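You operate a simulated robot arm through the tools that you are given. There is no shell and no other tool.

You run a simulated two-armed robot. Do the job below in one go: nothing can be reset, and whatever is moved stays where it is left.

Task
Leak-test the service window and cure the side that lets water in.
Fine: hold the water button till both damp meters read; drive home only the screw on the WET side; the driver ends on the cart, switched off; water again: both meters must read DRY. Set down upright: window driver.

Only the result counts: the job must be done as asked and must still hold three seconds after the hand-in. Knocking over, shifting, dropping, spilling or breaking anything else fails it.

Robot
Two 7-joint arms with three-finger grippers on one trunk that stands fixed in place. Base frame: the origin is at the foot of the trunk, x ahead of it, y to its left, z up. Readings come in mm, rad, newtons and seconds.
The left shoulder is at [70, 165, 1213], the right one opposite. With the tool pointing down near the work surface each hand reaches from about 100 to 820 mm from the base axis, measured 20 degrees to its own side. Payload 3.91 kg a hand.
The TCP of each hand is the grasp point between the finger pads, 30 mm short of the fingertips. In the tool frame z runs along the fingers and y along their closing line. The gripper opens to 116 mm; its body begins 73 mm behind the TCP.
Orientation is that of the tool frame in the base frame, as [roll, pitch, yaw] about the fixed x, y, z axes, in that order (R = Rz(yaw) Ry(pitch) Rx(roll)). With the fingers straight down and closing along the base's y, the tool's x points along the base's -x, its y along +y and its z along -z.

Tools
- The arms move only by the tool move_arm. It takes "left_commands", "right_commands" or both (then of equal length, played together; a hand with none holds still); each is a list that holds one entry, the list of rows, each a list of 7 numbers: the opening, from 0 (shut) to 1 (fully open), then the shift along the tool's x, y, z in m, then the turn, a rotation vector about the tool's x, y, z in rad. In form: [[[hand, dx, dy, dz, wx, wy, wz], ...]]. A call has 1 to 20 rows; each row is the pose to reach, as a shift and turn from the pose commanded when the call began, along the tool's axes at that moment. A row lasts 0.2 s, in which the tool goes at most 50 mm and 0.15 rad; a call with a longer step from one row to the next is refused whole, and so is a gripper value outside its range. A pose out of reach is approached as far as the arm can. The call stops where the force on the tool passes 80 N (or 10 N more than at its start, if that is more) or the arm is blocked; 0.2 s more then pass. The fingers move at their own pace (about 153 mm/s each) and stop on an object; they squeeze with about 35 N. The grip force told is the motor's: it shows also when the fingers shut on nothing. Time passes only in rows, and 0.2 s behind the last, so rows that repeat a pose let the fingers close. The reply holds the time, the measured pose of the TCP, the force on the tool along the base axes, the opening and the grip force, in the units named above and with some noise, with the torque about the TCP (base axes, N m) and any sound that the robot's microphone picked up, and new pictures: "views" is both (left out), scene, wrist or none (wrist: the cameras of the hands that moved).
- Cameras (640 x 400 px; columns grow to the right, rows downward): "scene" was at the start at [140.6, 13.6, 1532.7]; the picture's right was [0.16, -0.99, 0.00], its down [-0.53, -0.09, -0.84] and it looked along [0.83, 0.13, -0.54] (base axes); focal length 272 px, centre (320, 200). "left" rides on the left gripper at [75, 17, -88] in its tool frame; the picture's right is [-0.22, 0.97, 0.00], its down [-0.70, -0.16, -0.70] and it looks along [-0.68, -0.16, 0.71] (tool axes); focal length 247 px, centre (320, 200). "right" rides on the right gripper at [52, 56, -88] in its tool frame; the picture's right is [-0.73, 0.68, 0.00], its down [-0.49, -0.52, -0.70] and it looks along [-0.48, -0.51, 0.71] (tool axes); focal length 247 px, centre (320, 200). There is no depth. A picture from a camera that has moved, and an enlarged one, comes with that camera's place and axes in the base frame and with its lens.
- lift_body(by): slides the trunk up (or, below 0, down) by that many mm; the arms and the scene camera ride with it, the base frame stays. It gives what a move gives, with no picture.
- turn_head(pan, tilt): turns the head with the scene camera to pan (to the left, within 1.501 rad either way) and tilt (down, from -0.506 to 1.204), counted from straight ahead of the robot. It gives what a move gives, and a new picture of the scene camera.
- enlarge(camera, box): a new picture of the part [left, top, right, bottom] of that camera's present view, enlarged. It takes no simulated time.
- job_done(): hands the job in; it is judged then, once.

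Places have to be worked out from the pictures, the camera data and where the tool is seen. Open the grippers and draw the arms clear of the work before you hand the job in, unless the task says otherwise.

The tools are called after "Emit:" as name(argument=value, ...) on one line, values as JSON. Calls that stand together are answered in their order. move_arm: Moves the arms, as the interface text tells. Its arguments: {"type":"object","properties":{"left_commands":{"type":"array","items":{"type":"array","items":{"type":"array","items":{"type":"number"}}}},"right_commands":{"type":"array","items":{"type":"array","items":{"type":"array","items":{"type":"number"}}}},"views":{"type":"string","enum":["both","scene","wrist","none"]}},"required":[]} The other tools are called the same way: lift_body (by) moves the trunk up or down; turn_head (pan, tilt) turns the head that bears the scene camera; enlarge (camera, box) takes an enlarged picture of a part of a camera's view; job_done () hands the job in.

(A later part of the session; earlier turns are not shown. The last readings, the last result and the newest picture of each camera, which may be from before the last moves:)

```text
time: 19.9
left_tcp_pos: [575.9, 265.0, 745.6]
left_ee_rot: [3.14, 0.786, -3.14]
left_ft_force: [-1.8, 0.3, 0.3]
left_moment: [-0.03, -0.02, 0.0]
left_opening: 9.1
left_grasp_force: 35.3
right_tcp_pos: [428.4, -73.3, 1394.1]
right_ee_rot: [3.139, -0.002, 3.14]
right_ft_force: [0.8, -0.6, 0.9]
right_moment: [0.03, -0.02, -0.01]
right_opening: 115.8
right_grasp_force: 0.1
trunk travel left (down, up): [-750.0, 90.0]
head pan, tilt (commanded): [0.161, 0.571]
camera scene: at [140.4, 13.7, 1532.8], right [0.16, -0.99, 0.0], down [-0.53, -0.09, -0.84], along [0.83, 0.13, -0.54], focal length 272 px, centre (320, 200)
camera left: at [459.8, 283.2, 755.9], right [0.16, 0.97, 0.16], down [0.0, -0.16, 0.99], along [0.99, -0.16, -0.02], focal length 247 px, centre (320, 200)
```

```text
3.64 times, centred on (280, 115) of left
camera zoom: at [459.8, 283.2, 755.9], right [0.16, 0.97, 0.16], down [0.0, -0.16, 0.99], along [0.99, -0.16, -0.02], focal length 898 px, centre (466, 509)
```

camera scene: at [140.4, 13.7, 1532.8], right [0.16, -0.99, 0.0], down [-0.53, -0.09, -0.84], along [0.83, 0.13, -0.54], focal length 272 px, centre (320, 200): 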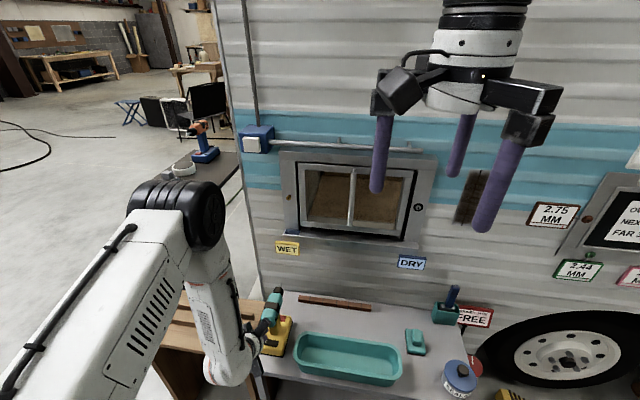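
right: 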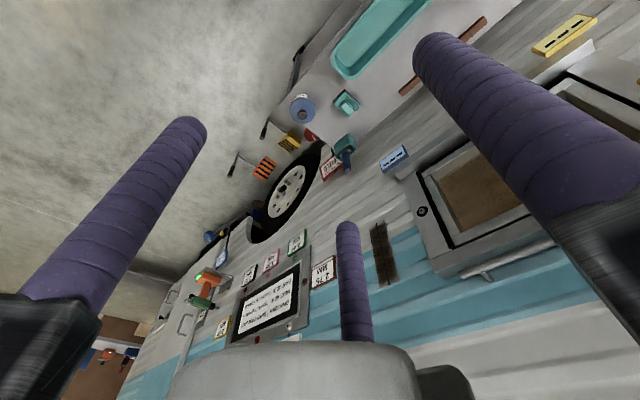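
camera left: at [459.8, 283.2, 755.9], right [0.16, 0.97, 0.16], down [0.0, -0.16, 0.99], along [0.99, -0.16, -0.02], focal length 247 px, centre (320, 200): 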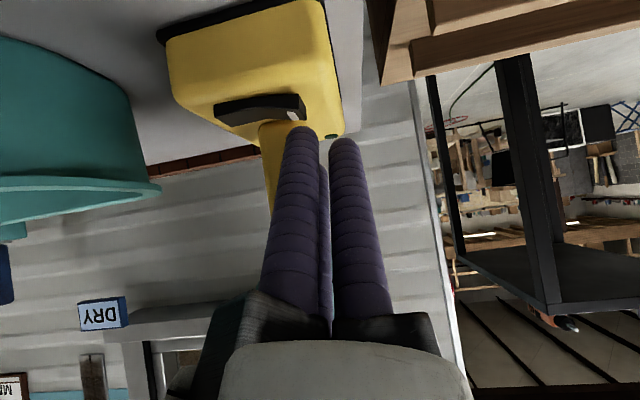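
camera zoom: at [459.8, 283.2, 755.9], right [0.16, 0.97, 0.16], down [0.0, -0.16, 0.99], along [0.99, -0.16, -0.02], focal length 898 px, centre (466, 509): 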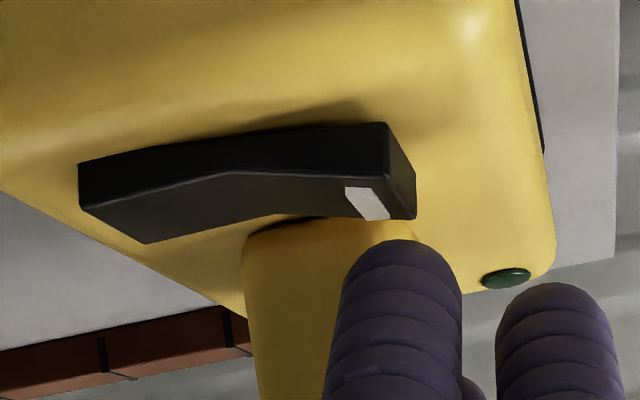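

The rocker's white (+y) end stands higher than the other end, so it is in the off position; fingertip is above it. I'll press straight down in small steps, watching for a click.

Emit:
move_arm(left_commands=[[[0, 0.0014, 0, 0.0014, 0, 0, 0], [0, 0.0028, 0, 0.0028, 0, 0, 0], [0, 0.0035, 0, 0.0035, 0, 0, 0], [0, 0.0042, 0, 0.0042, 0, 0, 0]]], views="wrist")

Emit:
enlarge(camera="left", box=[200, 60, 360, 170])

```text
time: 20.9
left_tcp_pos: [573.5, 264.6, 740.8]
left_ee_rot: [3.141, 0.784, -3.139]
left_ft_force: [0.1, 0.4, 1.2]
left_moment: [0.0, 0.03, 0.01]
left_opening: 9.1
left_grasp_force: 34.9
right_tcp_pos: [428.0, -72.9, 1392.9]
right_ee_rot: [3.138, -0.004, 3.14]
right_ft_force: [0.2, 0.3, 0.0]
right_moment: [0.01, -0.02, 0.04]
right_opening: 116.3
right_grasp_force: 0.1
trunk travel left (down, up): [-750.0, 90.0]
head pan, tilt (commanded): [0.161, 0.571]
camera left: at [459.9, 283.6, 750.4], right [0.16, 0.97, 0.16], down [0.0, -0.16, 0.99], along [0.99, -0.16, -0.02], focal length 247 px, centre (320, 200)
```

left: 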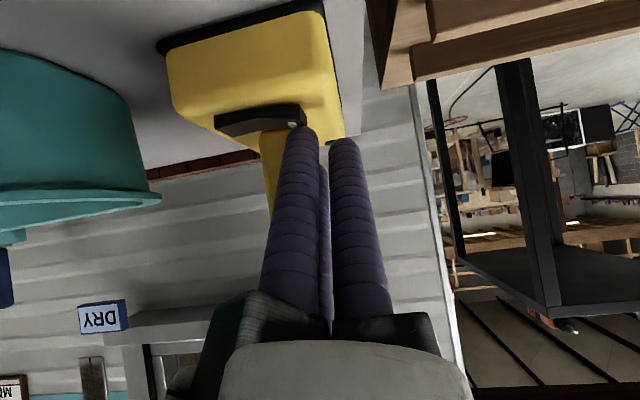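

```text
3.64 times, centred on (280, 115) of left
camera zoom: at [459.9, 283.6, 750.4], right [0.16, 0.97, 0.16], down [0.0, -0.16, 0.99], along [0.99, -0.16, -0.02], focal length 898 px, centre (466, 509)
```

zoom: 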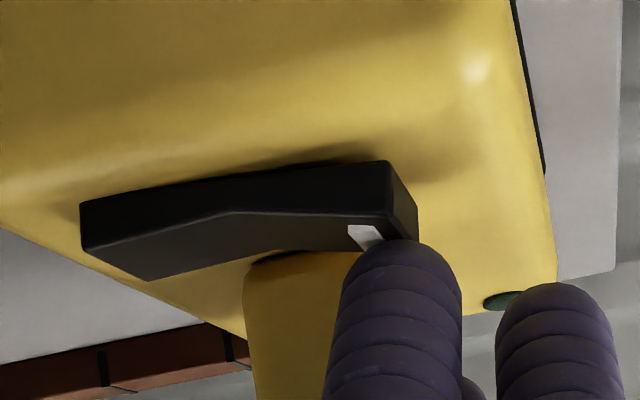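

No click yet and no contact force. I continue down another few millimetres.

Emit:
move_arm(left_commands=[[[0, 0.0011, 0, 0.0011, 0, 0, 0], [0, 0.0021, 0, 0.0021, 0, 0, 0], [0, 0.0028, 0, 0.0028, 0, 0, 0], [0, 0.0028, 0, 0.0028, 0, 0, 0]]], views="wrist")

Emit:
enlarge(camera="left", box=[200, 60, 360, 170])

```text
time: 21.9
left_tcp_pos: [573.4, 265.0, 735.8]
left_ee_rot: [3.141, 0.785, 3.141]
left_ft_force: [0.8, 0.1, -0.2]
left_moment: [-0.01, 0.0, -0.01]
left_opening: 9.0
left_grasp_force: 35.3
right_tcp_pos: [427.3, -73.0, 1393.7]
right_ee_rot: [3.14, -0.001, 3.14]
right_ft_force: [0.5, -0.3, 0.3]
right_moment: [0.02, 0.0, -0.01]
right_opening: 116.2
right_grasp_force: 0.0
trunk travel left (down, up): [-750.0, 90.0]
head pan, tilt (commanded): [0.161, 0.571]
camera left: at [459.6, 283.2, 746.4], right [0.16, 0.97, 0.16], down [0.0, -0.16, 0.99], along [0.99, -0.16, -0.02], focal length 247 px, centre (320, 200)
```

left: 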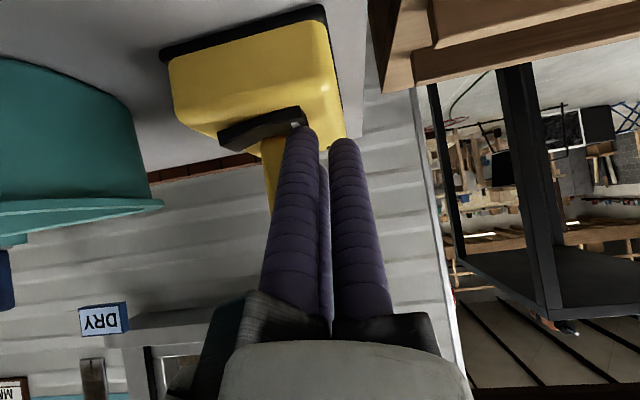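

```text
3.64 times, centred on (280, 115) of left
camera zoom: at [459.6, 283.2, 746.4], right [0.16, 0.97, 0.16], down [0.0, -0.16, 0.99], along [0.99, -0.16, -0.02], focal length 898 px, centre (466, 509)
```

zoom: 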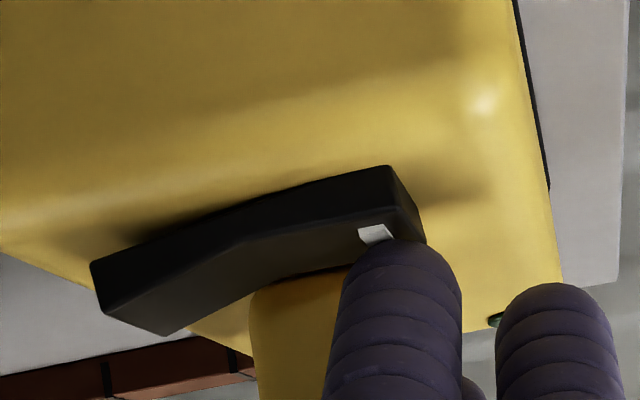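

The rocker is tipping (its -y end is rising) but no click was heard yet. I press a further ~3 mm.

Emit:
move_arm(left_commands=[[[0, 0.0011, 0, 0.0011, 0, 0, 0], [0, 0.0021, 0, 0.0021, 0, 0, 0], [0, 0.0025, 0, 0.0025, 0, 0, 0]]], views="wrist")

Emit:
enlarge(camera="left", box=[200, 60, 360, 170])

```text
time: 22.7
left_tcp_pos: [573.9, 264.8, 736.8]
left_ee_rot: [-3.141, 0.791, -3.141]
left_ft_force: [-3.2, 0.6, 24.6]
left_moment: [-0.16, -0.11, -0.02]
left_opening: 9.0
left_grasp_force: 34.9
right_tcp_pos: [424.2, -73.8, 1394.5]
right_ee_rot: [3.137, -0.001, 3.14]
right_ft_force: [0.0, -0.1, 0.1]
right_moment: [0.01, -0.01, 0.0]
right_opening: 115.9
right_grasp_force: 0.1
trunk travel left (down, up): [-750.0, 90.0]
head pan, tilt (commanded): [0.161, 0.571]
camera left: at [459.4, 283.0, 745.0], right [0.16, 0.97, 0.16], down [-0.01, -0.16, 0.99], along [0.99, -0.15, -0.02], focal length 247 px, centre (320, 200)
```

left: 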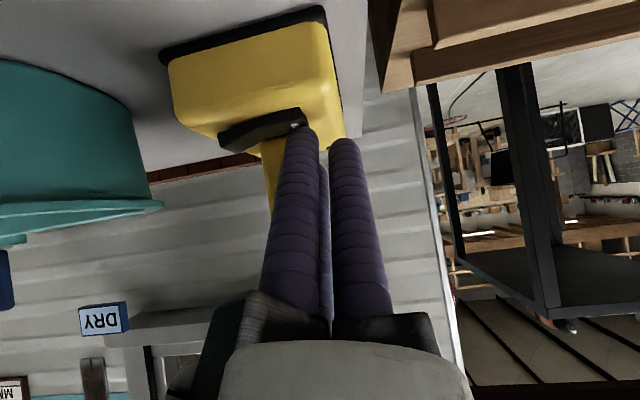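

```text
3.64 times, centred on (280, 115) of left
camera zoom: at [459.4, 283.0, 745.0], right [0.16, 0.97, 0.16], down [-0.01, -0.16, 0.99], along [0.99, -0.15, -0.02], focal length 898 px, centre (466, 509)
```

zoom: 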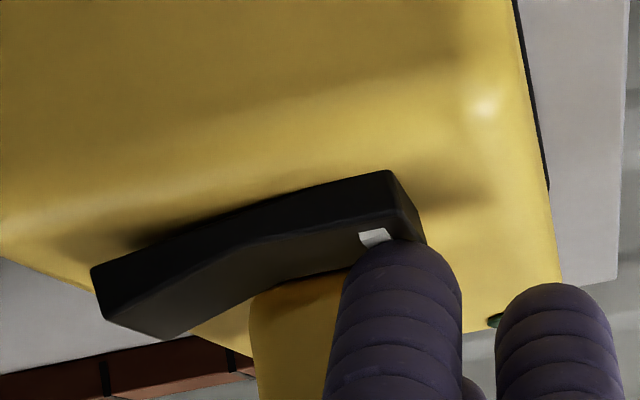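

Vertical force rose to 25 N, so the rocker is at its stop. I'll back off along the tool axis and check the LED.

Emit:
move_arm(left_commands=[[[0, -0.004, 0, -0.006, 0, 0, 0], [0, -0.006, 0, -0.03, 0, 0, 0], [0, -0.006, 0, -0.06, 0, 0, 0], [0, -0.006, 0, -0.06, 0, 0, 0]]], views="both")

Emit:
enlarge(camera="left", box=[180, 0, 380, 170])

Emit:
enlarge(camera="scene", box=[230, 270, 310, 370])

```text
time: 23.7
left_tcp_pos: [536.8, 265.8, 780.3]
left_ee_rot: [-3.14, 0.783, 3.141]
left_ft_force: [-0.1, -0.7, 0.1]
left_moment: [-0.01, 0.02, -0.01]
left_opening: 9.2
left_grasp_force: 35.0
right_tcp_pos: [429.2, -72.8, 1393.0]
right_ee_rot: [3.141, -0.002, 3.138]
right_ft_force: [0.6, 0.1, 0.6]
right_moment: [-0.02, 0.0, 0.0]
right_opening: 115.8
right_grasp_force: 0.1
trunk travel left (down, up): [-750.0, 90.0]
head pan, tilt (commanded): [0.161, 0.571]
camera scene: at [141.6, 14.1, 1532.6], right [0.16, -0.99, 0.0], down [-0.53, -0.09, -0.84], along [0.83, 0.13, -0.54], focal length 272 px, centre (320, 200)
camera left: at [421.6, 284.0, 789.8], right [0.16, 0.97, 0.16], down [0.0, -0.16, 0.99], along [0.99, -0.16, -0.02], focal length 247 px, centre (320, 200)
```

scene: 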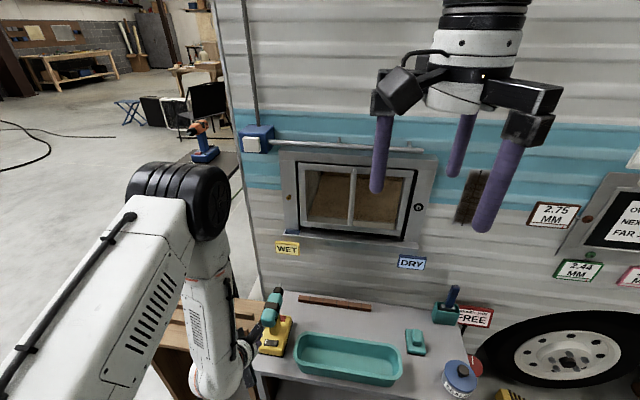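
left: 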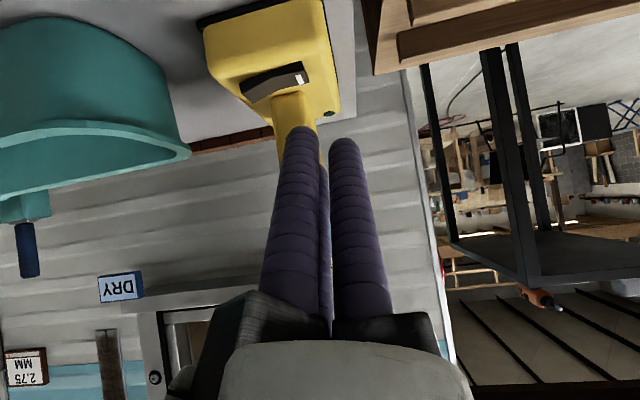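

```text
2.35 times, centred on (280, 85) of left
camera zoom: at [421.6, 284.0, 789.8], right [0.16, 0.97, 0.16], down [0.0, -0.16, 0.99], along [0.99, -0.16, -0.02], focal length 581 px, centre (414, 471)
```

zoom: 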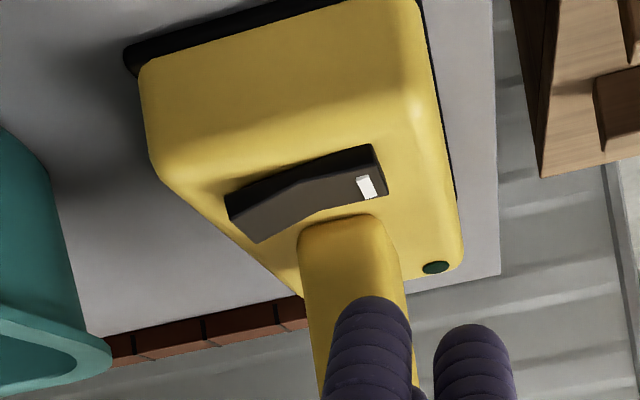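

```text
4.00 times, centred on (270, 320) of scene
camera zoom: at [141.6, 14.1, 1532.6], right [0.16, -0.99, 0.0], down [-0.53, -0.09, -0.84], along [0.83, 0.13, -0.54], focal length 1090 px, centre (520, -280)
```

zoom: 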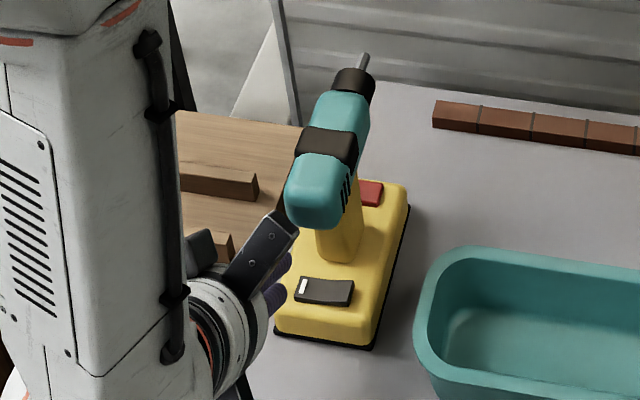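

The rocker is latched with its white end down, but the LED looks dark. I'll wait a moment to listen for a motor and inspect the bit and LED.

Emit:
move_arm(left_commands=[[[0, 0, 0, 0, 0, 0, 0], [0, 0, 0, 0, 0, 0, 0], [0, 0, 0, 0, 0, 0, 0]]], views="none")

Emit:
enlarge(camera="scene", box=[255, 280, 295, 330])

Emit:
enlarge(camera="left", box=[290, 80, 360, 130])

```text
time: 24.5
left_tcp_pos: [536.9, 264.8, 780.9]
left_ee_rot: [3.141, 0.785, -3.142]
left_ft_force: [0.3, -0.5, 0.1]
left_moment: [-0.02, 0.01, 0.01]
left_opening: 8.9
left_grasp_force: 34.6
right_tcp_pos: [427.6, -73.7, 1393.8]
right_ee_rot: [3.136, -0.001, 3.139]
right_ft_force: [0.6, -0.6, 0.3]
right_moment: [0.02, -0.01, 0.0]
right_opening: 115.8
right_grasp_force: 0.0
trunk travel left (down, up): [-750.0, 90.0]
head pan, tilt (commanded): [0.161, 0.571]
```

```text
8.00 times, centred on (275, 305) of scene
camera zoom: at [140.3, 13.6, 1532.8], right [0.16, -0.99, 0.0], down [-0.53, -0.09, -0.84], along [0.83, 0.13, -0.54], focal length 2179 px, centre (680, -640)
```

zoom: 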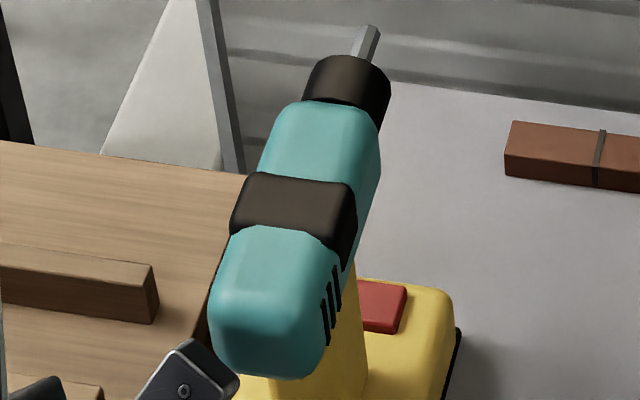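

```text
8.00 times, centred on (325, 105) of left
camera zoom: at [421.4, 283.7, 790.3], right [0.16, 0.97, 0.16], down [0.0, -0.16, 0.99], along [0.99, -0.16, -0.02], focal length 1976 px, centre (280, 960)
```

zoom: 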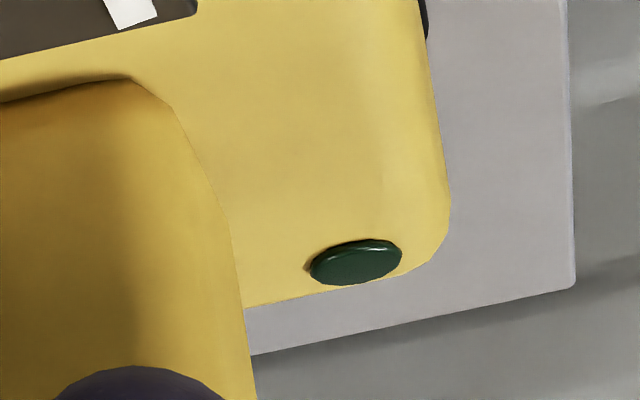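

No motor sound and the LED is dark, so the red key may be the power key. I'll check whether the bit turns by retaking the same zoom after a short wait.

Emit:
move_arm(left_commands=[[[0, 0.0, 0, -0.03, 0, 0, 0], [0, 0, 0, -0.06, 0, 0, 0]]], views="none")

Emit:
enlarge(camera="scene", box=[255, 280, 295, 330])

Emit:
enlarge(camera="scene", box=[185, 110, 235, 175])

Emit:
enlarge(camera="scene", box=[250, 320, 300, 360])

```text
time: 25.1
left_tcp_pos: [492.1, 265.8, 822.8]
left_ee_rot: [3.141, 0.788, -3.141]
left_ft_force: [0.2, 0.5, 0.2]
left_moment: [-0.02, -0.02, -0.01]
left_opening: 8.9
left_grasp_force: 34.9
right_tcp_pos: [426.0, -73.6, 1394.1]
right_ee_rot: [3.138, 0.0, 3.141]
right_ft_force: [-0.7, 0.5, 0.4]
right_moment: [-0.02, -0.01, 0.03]
right_opening: 116.0
right_grasp_force: 0.2
trunk travel left (down, up): [-750.0, 90.0]
head pan, tilt (commanded): [0.161, 0.571]
```

```text
8.00 times, centred on (275, 305) of scene
camera zoom: at [139.2, 13.3, 1532.9], right [0.16, -0.99, 0.0], down [-0.53, -0.09, -0.84], along [0.83, 0.13, -0.54], focal length 2179 px, centre (680, -640)
```

zoom: 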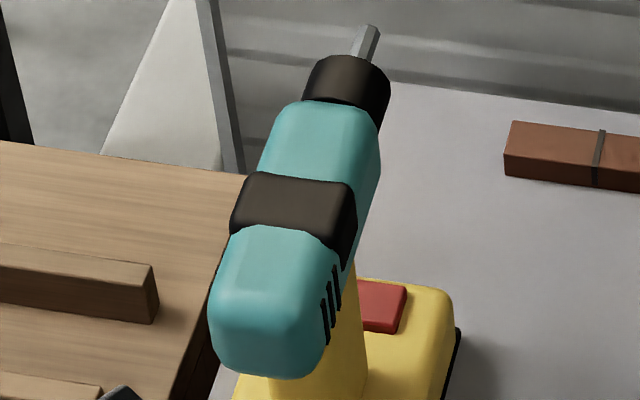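

```text
6.15 times, centred on (210, 142) of scene
camera zoom: at [139.2, 13.3, 1532.9], right [0.16, -0.99, 0.0], down [-0.53, -0.09, -0.84], along [0.83, 0.13, -0.54], focal length 1676 px, centre (997, 554)
```

zoom: 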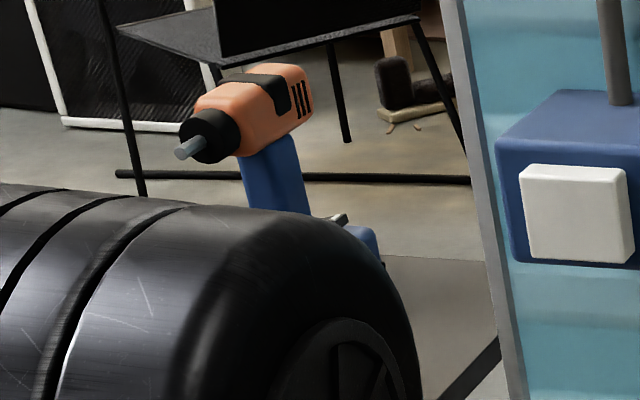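

```text
10.00 times, centred on (275, 340) of scene
camera zoom: at [139.2, 13.3, 1532.9], right [0.16, -0.99, 0.0], down [-0.53, -0.09, -0.84], along [0.83, 0.13, -0.54], focal length 2724 px, centre (770, -1200)
```

zoom: 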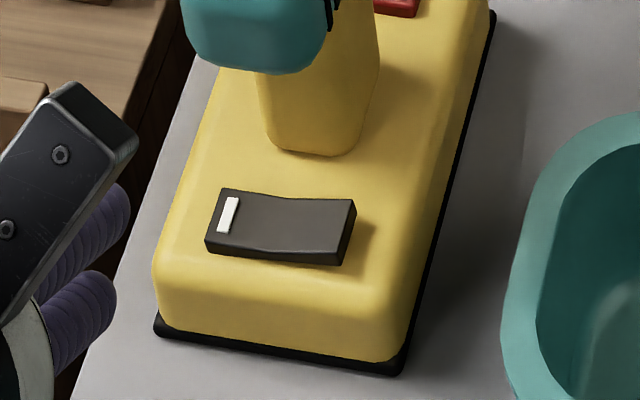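

The rocker visibly latched but the bit isn't turning and the LED is dark, so the red key (≈[667, 233, 703], under the chuck) probably is the power key. I'll pull the left hand clear and bring the right hand around, fingers shut, to approach the red key from the -y side at 45°.

Emit:
move_arm(left_commands=[[[0, -0.01, 0.014, -0.032, 0, 0.13, 0], [0, -0.02, 0.028, -0.064, 0, 0.26, 0], [0, -0.03, 0.042, -0.096, 0, 0.39, 0], [0, -0.04, 0.056, -0.128, 0, 0.52, 0], [0, -0.05, 0.07, -0.16, 0, 0.65, 0], [0, -0.06, 0.084, -0.19, 0, 0.785, 0], [0, -0.06, 0.084, -0.19, 0, 0.785, 0], [0, -0.06, 0.084, -0.19, 0, 0.785, 0], [0, -0.06, 0.084, -0.19, 0, 0.785, 0], [0, -0.06, 0.084, -0.19, 0, 0.785, 0], [0, -0.06, 0.084, -0.19, 0, 0.785, 0], [0, -0.06, 0.084, -0.19, 0, 0.785, 0], [0, -0.06, 0.084, -0.19, 0, 0.785, 0], [0, -0.06, 0.084, -0.19, 0, 0.785, 0], [0, -0.06, 0.084, -0.19, 0, 0.785, 0], [0, -0.06, 0.084, -0.19, 0, 0.785, 0]]], right_commands=[[[0, -0.002, 0.006, 0.044, -0.05, 0, 0], [0, -0.005, 0.012, 0.088, -0.1, 0, 0], [0, -0.007, 0.018, 0.132, -0.15, 0, 0], [0, -0.01, 0.024, 0.176, -0.2, 0, 0], [0, -0.012, 0.03, 0.22, -0.25, 0, 0], [0, -0.014, 0.036, 0.264, -0.3, 0, 0], [0, -0.017, 0.042, 0.308, -0.35, 0, 0], [0, -0.02, 0.048, 0.352, -0.4, 0, 0], [0, -0.022, 0.053, 0.393, -0.45, 0, 0], [0, -0.055, 0.071, 0.414, -0.5, 0, 0], [0, -0.088, 0.09, 0.435, -0.55, 0, 0], [0, -0.121, 0.109, 0.457, -0.6, 0, 0], [0, -0.154, 0.128, 0.478, -0.65, 0, 0], [0, -0.187, 0.146, 0.5, -0.7, 0, 0], [0, -0.22, 0.165, 0.521, -0.75, 0, 0], [0, -0.252, 0.183, 0.543, -0.785, 0, 0]]], views="both")

```text
time: 28.5
left_tcp_pos: [401.1, 350.4, 998.7]
left_ee_rot: [-3.138, -0.001, -3.141]
left_ft_force: [0.8, 0.2, 0.5]
left_moment: [-0.01, 0.0, -0.01]
left_opening: 9.1
left_grasp_force: 35.0
right_tcp_pos: [680.9, 110.6, 848.1]
right_ee_rot: [2.355, -0.002, 3.139]
right_ft_force: [-0.3, -0.1, 0.2]
right_moment: [0.03, 0.03, 0.0]
right_opening: 8.9
right_grasp_force: 35.1
trunk travel left (down, up): [-750.0, 90.0]
head pan, tilt (commanded): [0.161, 0.571]
camera scene: at [142.2, 15.3, 1532.6], right [0.16, -0.99, 0.0], down [-0.53, -0.09, -0.84], along [0.83, 0.13, -0.54], focal length 272 px, centre (320, 200)
camera right: at [627.2, 87.6, 951.3], right [0.73, 0.48, 0.48], down [0.49, -0.87, 0.12], along [0.47, 0.14, -0.87], focal length 247 px, centre (320, 200)
camera left: at [327.2, 368.7, 1086.7], right [0.22, 0.97, 0.0], down [0.7, -0.16, 0.7], along [0.68, -0.16, -0.71], focal length 247 px, centre (320, 200)
```

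scene: 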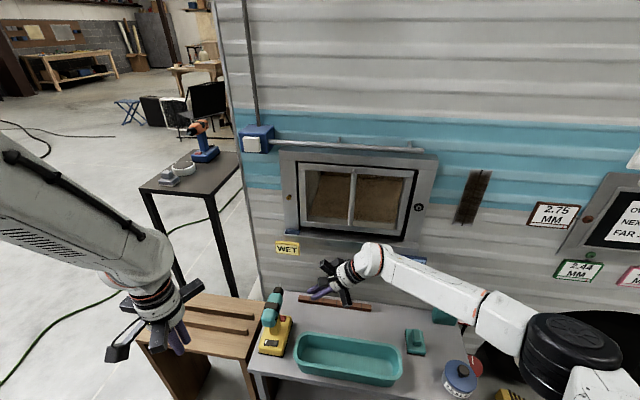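
right: 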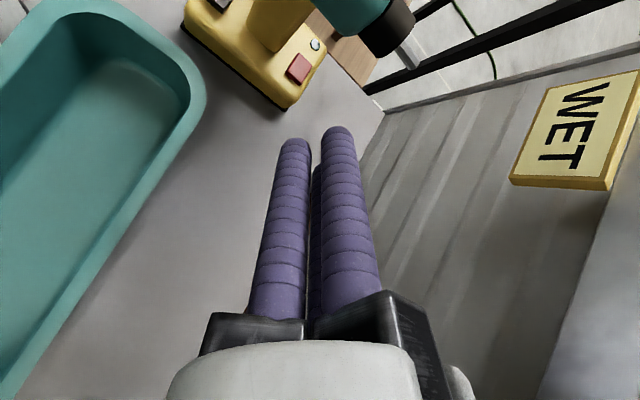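
left: 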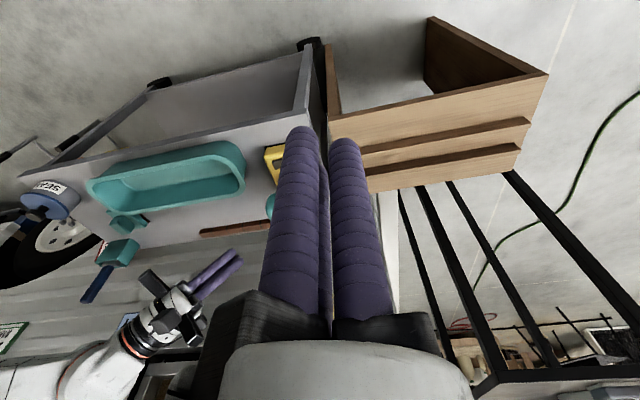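

Emit:
enlarge(camera="right", box=[200, 0, 380, 140])

```text
2.86 times, centred on (290, 70) of right
camera zoom: at [627.2, 87.6, 951.3], right [0.73, 0.48, 0.48], down [0.49, -0.87, 0.12], along [0.47, 0.14, -0.87], focal length 706 px, centre (406, 571)
```

zoom: 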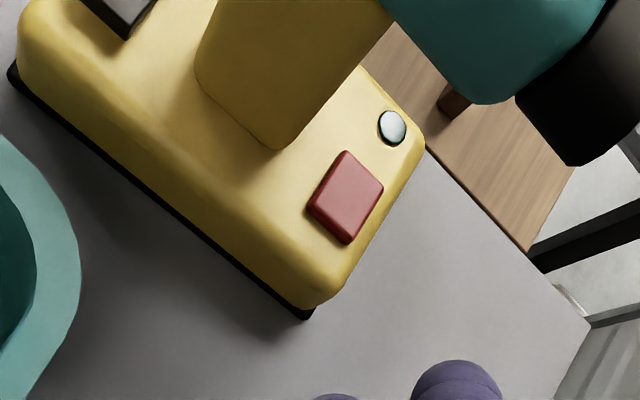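

I'll zoom hard on the LED from this side to see whether it is lit.

Emit:
enlarge(camera="right", box=[280, 20, 340, 60])

Emit:
enlarge(camera="right", box=[340, 0, 440, 70])

```text
10.00 times, centred on (310, 40) of right
camera zoom: at [627.2, 87.6, 951.3], right [0.73, 0.48, 0.48], down [0.49, -0.87, 0.12], along [0.47, 0.14, -0.87], focal length 2470 px, centre (420, 1800)
```

zoom: 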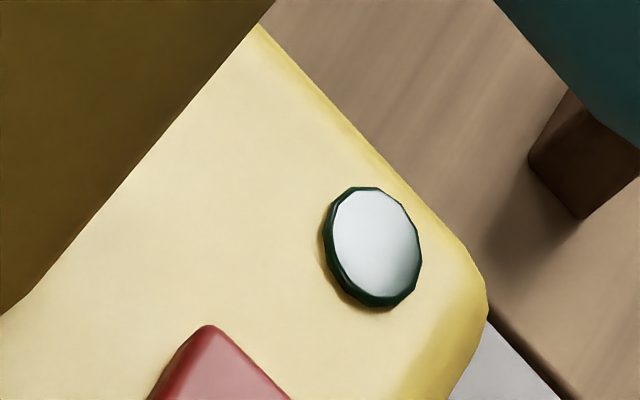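

```text
5.71 times, centred on (390, 35) of right
camera zoom: at [627.2, 87.6, 951.3], right [0.73, 0.48, 0.48], down [0.49, -0.87, 0.12], along [0.47, 0.14, -0.87], focal length 1411 px, centre (-80, 1143)
```

zoom: 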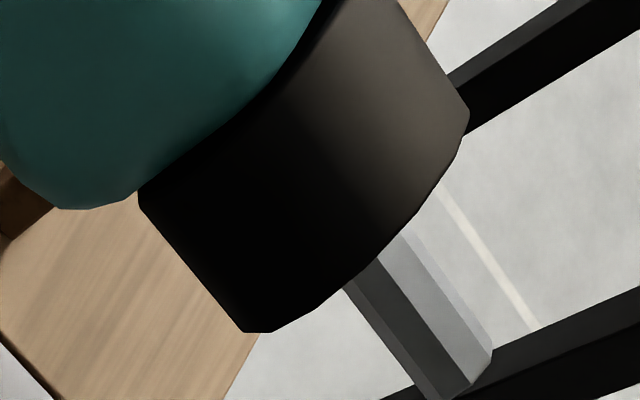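

The lamp is just a glossy reflection, so it is unlit. Reaching the red key under the chuck is too tight beside the trough, so I'll grip the driver body from above with the left hand and lift it first. I back the right hand off and stage the open left hand over the body at ≈[626, 229, 950].

Emit:
move_arm(left_commands=[[[1, 0, 0, 0, 0, 0, 0], [1, -0.02, -0.01, 0.004, 0, 0, 0], [1, -0.06, -0.032, 0.013, 0, 0, 0], [1, -0.1, -0.054, 0.022, 0, 0, 0], [1, -0.14, -0.076, 0.03, 0, 0, 0], [1, -0.18, -0.098, 0.04, 0, 0, 0], [1, -0.2255, -0.1216, 0.049, 0, 0, 0], [1, -0.2255, -0.1216, 0.049, 0, 0, 0]]], right_commands=[[[0, 0, 0, -0.045, 0, 0, 0], [0, 0, 0, -0.09, 0, 0, 0], [0, 0, 0, -0.13, 0, 0, 0], [0, 0, 0, -0.15, 0, 0, 0], [0, 0, 0, -0.15, 0, 0, 0], [0, 0, 0, -0.15, 0, 0, 0], [0, 0, 0, -0.15, 0, 0, 0], [0, 0, 0, -0.15, 0, 0, 0]]], views="both")

```text
refused: row 7 steps farther than a row can; nothing moved
```

A step was too long; I'll spread it out over one more row.

Emit:
move_arm(left_commands=[[[1, -0.02, -0.01, 0.004, 0, 0, 0], [1, -0.055, -0.03, 0.012, 0, 0, 0], [1, -0.09, -0.049, 0.02, 0, 0, 0], [1, -0.125, -0.068, 0.027, 0, 0, 0], [1, -0.16, -0.087, 0.035, 0, 0, 0], [1, -0.195, -0.105, 0.042, 0, 0, 0], [1, -0.2255, -0.1216, 0.049, 0, 0, 0], [1, -0.2255, -0.1216, 0.049, 0, 0, 0]]], right_commands=[[[0, 0, 0, -0.045, 0, 0, 0], [0, 0, 0, -0.09, 0, 0, 0], [0, 0, 0, -0.13, 0, 0, 0], [0, 0, 0, -0.15, 0, 0, 0], [0, 0, 0, -0.15, 0, 0, 0], [0, 0, 0, -0.15, 0, 0, 0], [0, 0, 0, -0.15, 0, 0, 0], [0, 0, 0, -0.15, 0, 0, 0]]], views="both")

```text
time: 30.3
left_tcp_pos: [626.1, 227.1, 948.7]
left_ee_rot: [-3.141, 0.003, -3.14]
left_ft_force: [-0.6, -0.4, 0.3]
left_moment: [-0.03, 0.0, -0.01]
left_opening: 116.0
left_grasp_force: 0.0
right_tcp_pos: [678.3, 3.7, 955.8]
right_ee_rot: [2.356, -0.003, 3.138]
right_ft_force: [0.7, 1.1, 0.6]
right_moment: [0.0, -0.03, -0.03]
right_opening: 9.2
right_grasp_force: 34.8
trunk travel left (down, up): [-750.0, 90.0]
head pan, tilt (commanded): [0.161, 0.571]
camera scene: at [139.7, 14.3, 1532.9], right [0.16, -0.99, 0.0], down [-0.53, -0.09, -0.84], along [0.83, 0.13, -0.54], focal length 272 px, centre (320, 200)
camera right: at [624.3, -18.7, 1058.5], right [0.73, 0.48, 0.48], down [0.49, -0.87, 0.12], along [0.48, 0.14, -0.87], focal length 247 px, centre (320, 200)
camera left: at [551.7, 245.4, 1038.0], right [0.22, 0.97, 0.0], down [0.7, -0.16, 0.7], along [0.68, -0.16, -0.71], focal length 247 px, centre (320, 200)
```

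scene: 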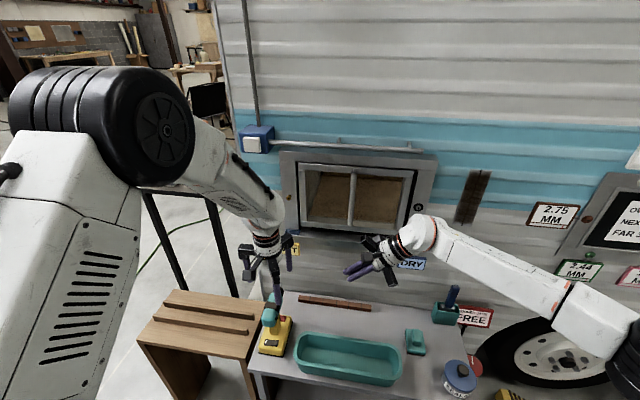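
right: 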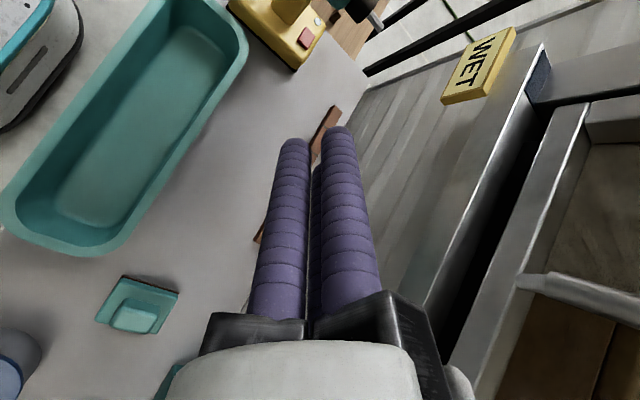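
left: 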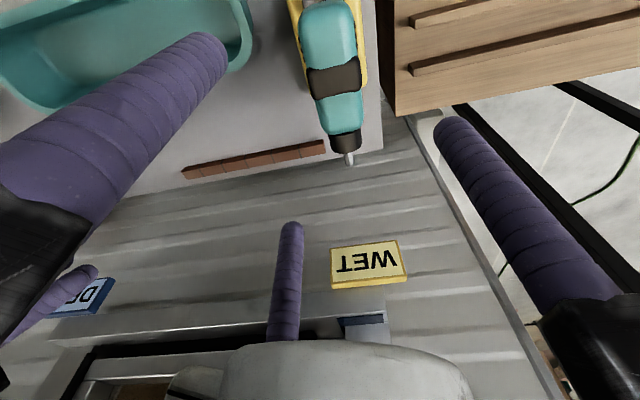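

Left camera now looks down on the driver; I zoom to refine the body's lateral position and yaw before descending.

Emit:
enlarge(camera="left", box=[270, 0, 400, 180])

```text
2.22 times, centred on (335, 90) of left
camera zoom: at [551.7, 245.4, 1038.0], right [0.22, 0.97, 0.0], down [0.7, -0.16, 0.7], along [0.68, -0.16, -0.71], focal length 549 px, centre (287, 444)
```

zoom: 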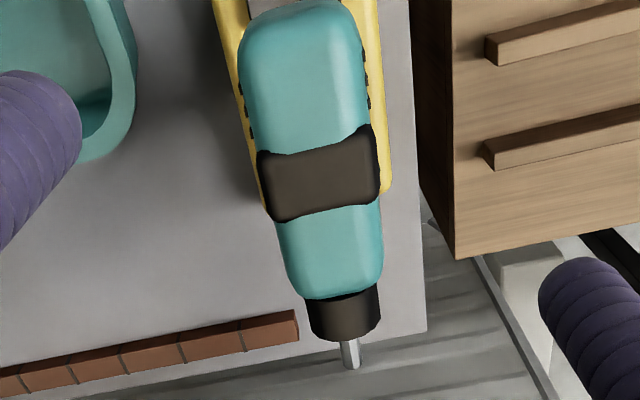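

Body spans x 575–679 with centre line y≈241.7 and almost no yaw; I'll centre the TCP at [627, 231.5] (offset for the one-versus-two finger layout) and descend to z≈804.

Emit:
move_arm(left_commands=[[[1, 0, 0.003, 0.04, 0, 0, 0], [1, 0, 0.003, 0.085, 0, 0, 0], [1, 0, 0.003, 0.12, 0, 0, 0], [1, 0, 0.003, 0.146, 0, 0, 0], [1, 0, 0.003, 0.146, 0, 0, 0]]], views="both")

Emit:
enlarge(camera="scene", box=[220, 220, 320, 370])

```text
time: 31.5
left_tcp_pos: [627.4, 230.7, 804.0]
left_ee_rot: [3.14, 0.001, 3.139]
left_ft_force: [-0.1, -0.1, 0.2]
left_moment: [-0.01, 0.01, -0.02]
left_opening: 115.9
left_grasp_force: 0.1
right_tcp_pos: [678.3, 3.6, 956.3]
right_ee_rot: [2.355, -0.001, 3.14]
right_ft_force: [-1.1, -0.2, 0.2]
right_moment: [0.01, 0.01, 0.01]
right_opening: 8.9
right_grasp_force: 35.1
trunk travel left (down, up): [-750.0, 90.0]
head pan, tilt (commanded): [0.161, 0.571]
camera scene: at [139.9, 13.4, 1532.8], right [0.16, -0.99, 0.0], down [-0.53, -0.09, -0.84], along [0.83, 0.14, -0.54], focal length 272 px, centre (320, 200)
camera left: at [553.0, 248.8, 892.6], right [0.22, 0.97, 0.0], down [0.7, -0.16, 0.7], along [0.68, -0.16, -0.71], focal length 247 px, centre (320, 200)
```

scene: 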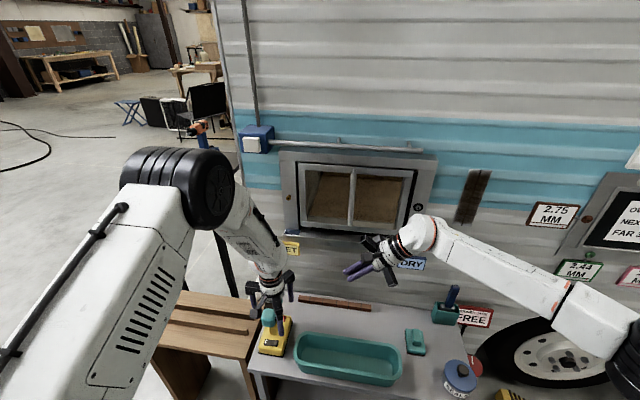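
left: 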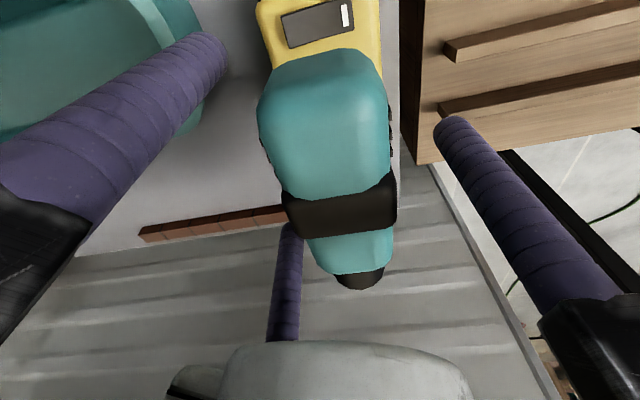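

```text
2.67 times, centred on (270, 295) of scene
camera zoom: at [139.9, 13.4, 1532.8], right [0.16, -0.99, 0.0], down [-0.53, -0.09, -0.84], along [0.83, 0.14, -0.54], focal length 726 px, centre (453, -53)
```

zoom: 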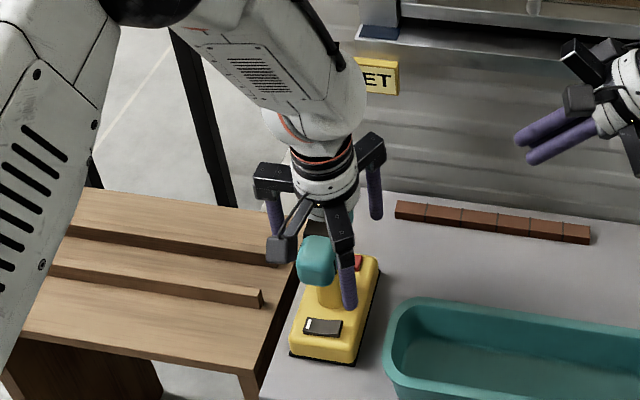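

The driver body is between the fingers. I close on it with the arm held still.

Emit:
move_arm(left_commands=[[[0.7, 0, 0, 0, 0, 0, 0], [0.6, 0, 0, 0, 0, 0, 0], [0.5, 0, 0, 0, 0, 0, 0], [0.4, 0, 0, 0, 0, 0, 0], [0.2, 0, 0, 0, 0, 0, 0], [0, 0, 0, 0, 0, 0, 0], [0, 0, 0, 0, 0, 0, 0]]], views="both")

Emit:
enlarge(camera="scene", box=[220, 220, 320, 370])

```text
time: 33.1
left_tcp_pos: [627.6, 231.2, 803.8]
left_ee_rot: [-3.141, 0.001, -3.141]
left_ft_force: [-1.0, -2.9, -0.9]
left_moment: [-0.15, -0.05, -0.05]
left_opening: 60.9
left_grasp_force: 35.5
right_tcp_pos: [679.0, 3.7, 954.0]
right_ee_rot: [2.355, -0.002, 3.141]
right_ft_force: [-0.7, -0.3, 0.3]
right_moment: [0.04, -0.03, 0.01]
right_opening: 9.3
right_grasp_force: 34.3
trunk travel left (down, up): [-750.0, 90.0]
head pan, tilt (commanded): [0.161, 0.571]
camera scene: at [140.7, 13.3, 1532.7], right [0.16, -0.99, 0.0], down [-0.53, -0.09, -0.84], along [0.83, 0.13, -0.54], focal length 272 px, centre (320, 200)
camera left: at [553.3, 248.5, 892.5], right [0.22, 0.97, 0.0], down [0.7, -0.16, 0.7], along [0.68, -0.16, -0.71], focal length 247 px, centre (320, 200)
```

scene: 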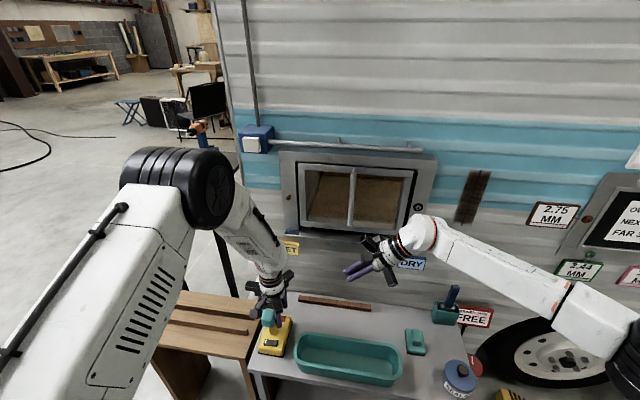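
left: 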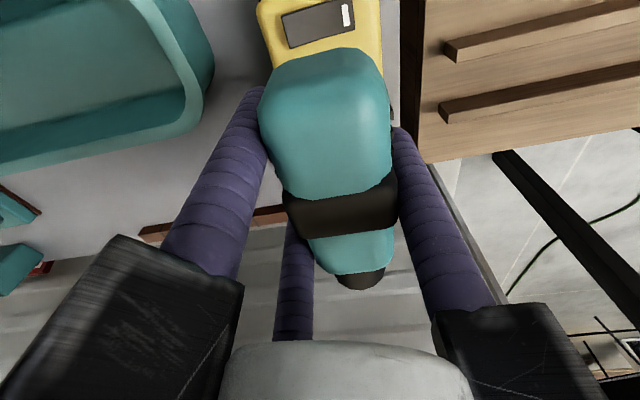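

```text
2.67 times, centred on (270, 295) of scene
camera zoom: at [140.7, 13.3, 1532.7], right [0.16, -0.99, 0.0], down [-0.53, -0.09, -0.84], along [0.83, 0.13, -0.54], focal length 726 px, centre (453, -53)
```

zoom: 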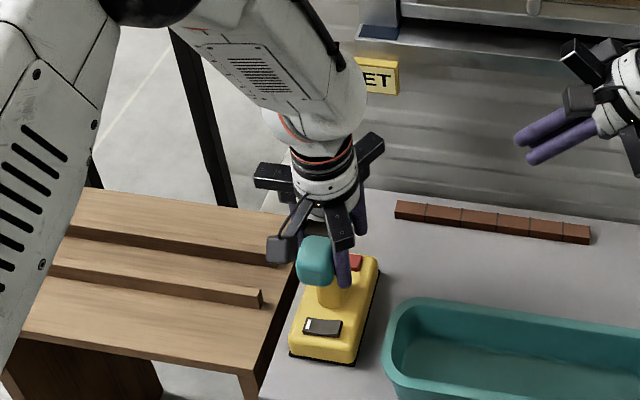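

Gripped at 61 mm opening with 35 N. I lift slowly by 60 mm and check weight and tilt.

Emit:
move_arm(left_commands=[[[0, 0, 0, -0.005, 0, 0, 0], [0, 0, 0, -0.015, 0, 0, 0], [0, 0, 0, -0.03, 0, 0, 0], [0, 0, 0, -0.045, 0, 0, 0], [0, 0, 0, -0.06, 0, 0, 0], [0, 0, 0, -0.06, 0, 0, 0]]], views="both")

Emit:
enlarge(camera="scene", box=[220, 200, 320, 350])

```text
time: 34.5
left_tcp_pos: [627.6, 231.3, 862.7]
left_ee_rot: [-3.14, 0.0, 3.141]
left_ft_force: [-0.4, 0.8, -7.8]
left_moment: [-0.09, 0.0, -0.03]
left_opening: 61.1
left_grasp_force: 34.8
right_tcp_pos: [680.1, 3.8, 954.4]
right_ee_rot: [2.355, -0.003, 3.139]
right_ft_force: [-0.2, 0.4, 0.4]
right_moment: [-0.02, 0.0, 0.02]
right_opening: 9.2
right_grasp_force: 35.1
trunk travel left (down, up): [-750.0, 90.0]
head pan, tilt (commanded): [0.161, 0.571]
camera scene: at [142.3, 14.3, 1532.5], right [0.16, -0.99, 0.0], down [-0.53, -0.09, -0.84], along [0.83, 0.13, -0.54], focal length 272 px, centre (320, 200)
camera left: at [553.4, 249.0, 951.7], right [0.22, 0.97, 0.0], down [0.7, -0.16, 0.7], along [0.68, -0.16, -0.72], focal length 247 px, centre (320, 200)
```

scene: 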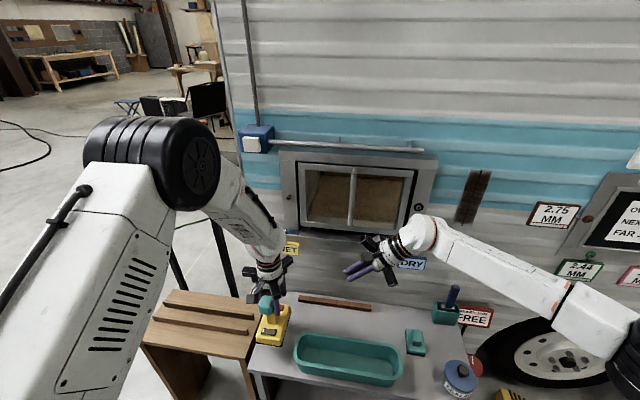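
left: 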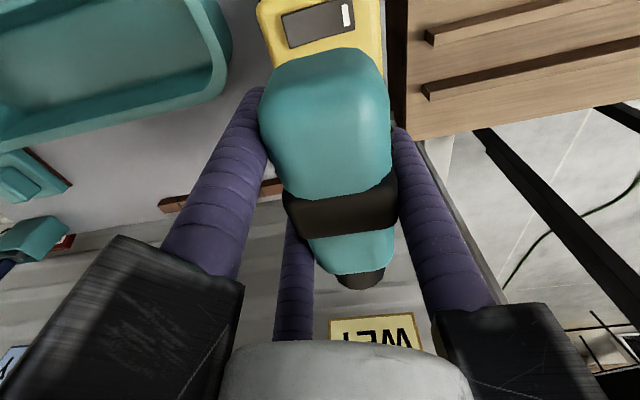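

```text
2.67 times, centred on (270, 275) of scene
camera zoom: at [142.3, 14.3, 1532.5], right [0.16, -0.99, 0.0], down [-0.53, -0.09, -0.84], along [0.83, 0.13, -0.54], focal length 726 px, centre (453, 0)
```

zoom: 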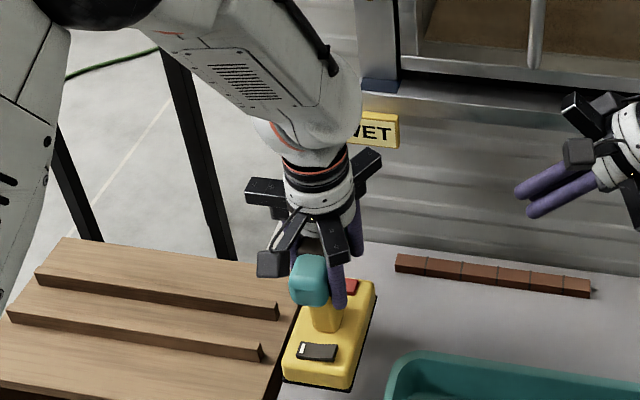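

The driver lifts cleanly (≈8 N, level). I'll raise it to TCP z≈950 and bring the right hand round, nearly horizontal and rolled, to stage beside the red key for a test press in the air.

Emit:
move_arm(left_commands=[[[0, 0, 0, -0.02, 0, 0, 0], [0, 0, 0, -0.045, 0, 0, 0], [0, 0, 0, -0.07, 0, 0, 0], [0, 0, 0, -0.086, 0, 0, 0], [0, 0, 0, -0.086, 0, 0, 0], [0, 0, 0, -0.086, 0, 0, 0], [0, 0, 0, -0.086, 0, 0, 0], [0, 0, 0, -0.086, 0, 0, 0]]], right_commands=[[[0, 0.001, 0.005, 0.015, -0.075, -0.02, -0.063], [0, 0.002, 0.011, 0.03, -0.149, -0.04, -0.127], [0, 0.003, 0.016, 0.046, -0.224, -0.06, -0.19], [0, 0.004, 0.021, 0.061, -0.298, -0.08, -0.254], [0, 0.005, 0.027, 0.076, -0.373, -0.1, -0.317], [0, 0.006, 0.032, 0.091, -0.448, -0.12, -0.38], [0, 0.007, 0.037, 0.106, -0.522, -0.14, -0.444], [0, 0.008, 0.0424, 0.1216, -0.5968, -0.1598, -0.507]]], views="both")

Emit:
enlarge(camera="scene", box=[220, 180, 400, 330])

```text
time: 36.3
left_tcp_pos: [629.1, 230.6, 950.5]
left_ee_rot: [3.14, -0.002, -3.141]
left_ft_force: [0.4, -1.1, -7.7]
left_moment: [-0.09, -0.03, 0.0]
left_opening: 60.8
left_grasp_force: 34.2
right_tcp_pos: [580.6, 113.9, 1015.2]
right_ee_rot: [1.902, 0.402, -3.067]
right_ft_force: [1.4, 0.3, -0.5]
right_moment: [0.01, 0.02, 0.03]
right_opening: 9.1
right_grasp_force: 34.6
right hand out of reach, approached as far as the arm can: row 3, 4, 5, 6, 7, 8
trunk travel left (down, up): [-750.0, 90.0]
head pan, tilt (commanded): [0.161, 0.571]
camera scene: at [143.9, 12.0, 1532.6], right [0.16, -0.99, 0.0], down [-0.54, -0.09, -0.84], along [0.83, 0.14, -0.54], focal length 272 px, centre (320, 200)
camera right: at [504.4, 43.7, 1069.9], right [0.4, 0.25, 0.88], down [0.61, -0.79, -0.06], along [0.68, 0.56, -0.47], focal length 247 px, centre (320, 200)
camera left: at [555.3, 247.7, 1038.1], right [0.22, 0.97, 0.0], down [0.7, -0.16, 0.7], along [0.68, -0.16, -0.72], focal length 247 px, centre (320, 200)
```

scene: 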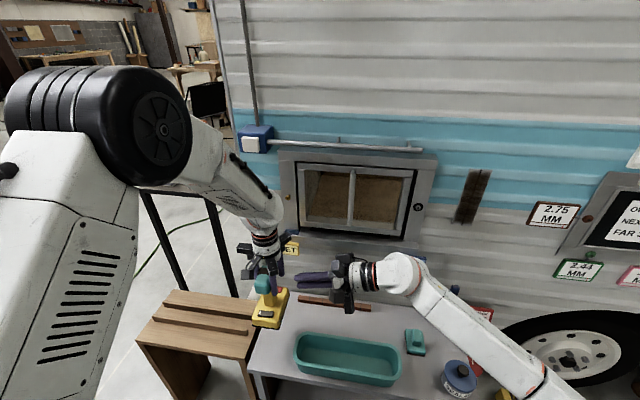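
right: 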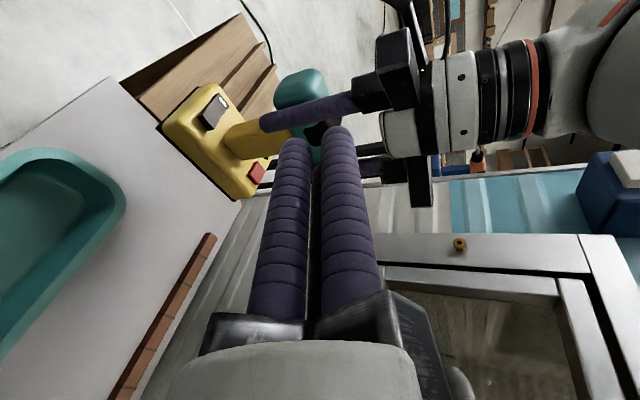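
left: 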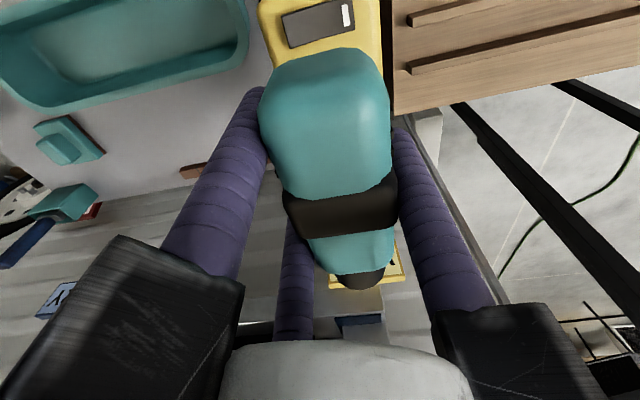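

```text
2.67 times, centred on (310, 255) of scene
camera zoom: at [143.9, 12.0, 1532.6], right [0.16, -0.99, 0.0], down [-0.54, -0.09, -0.84], along [0.83, 0.14, -0.54], focal length 726 px, centre (347, 53)
```

zoom: 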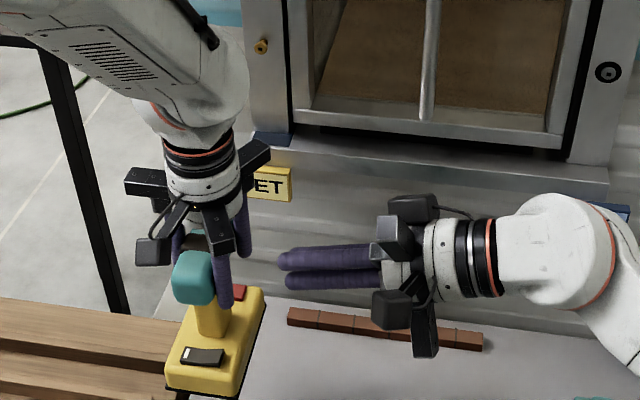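

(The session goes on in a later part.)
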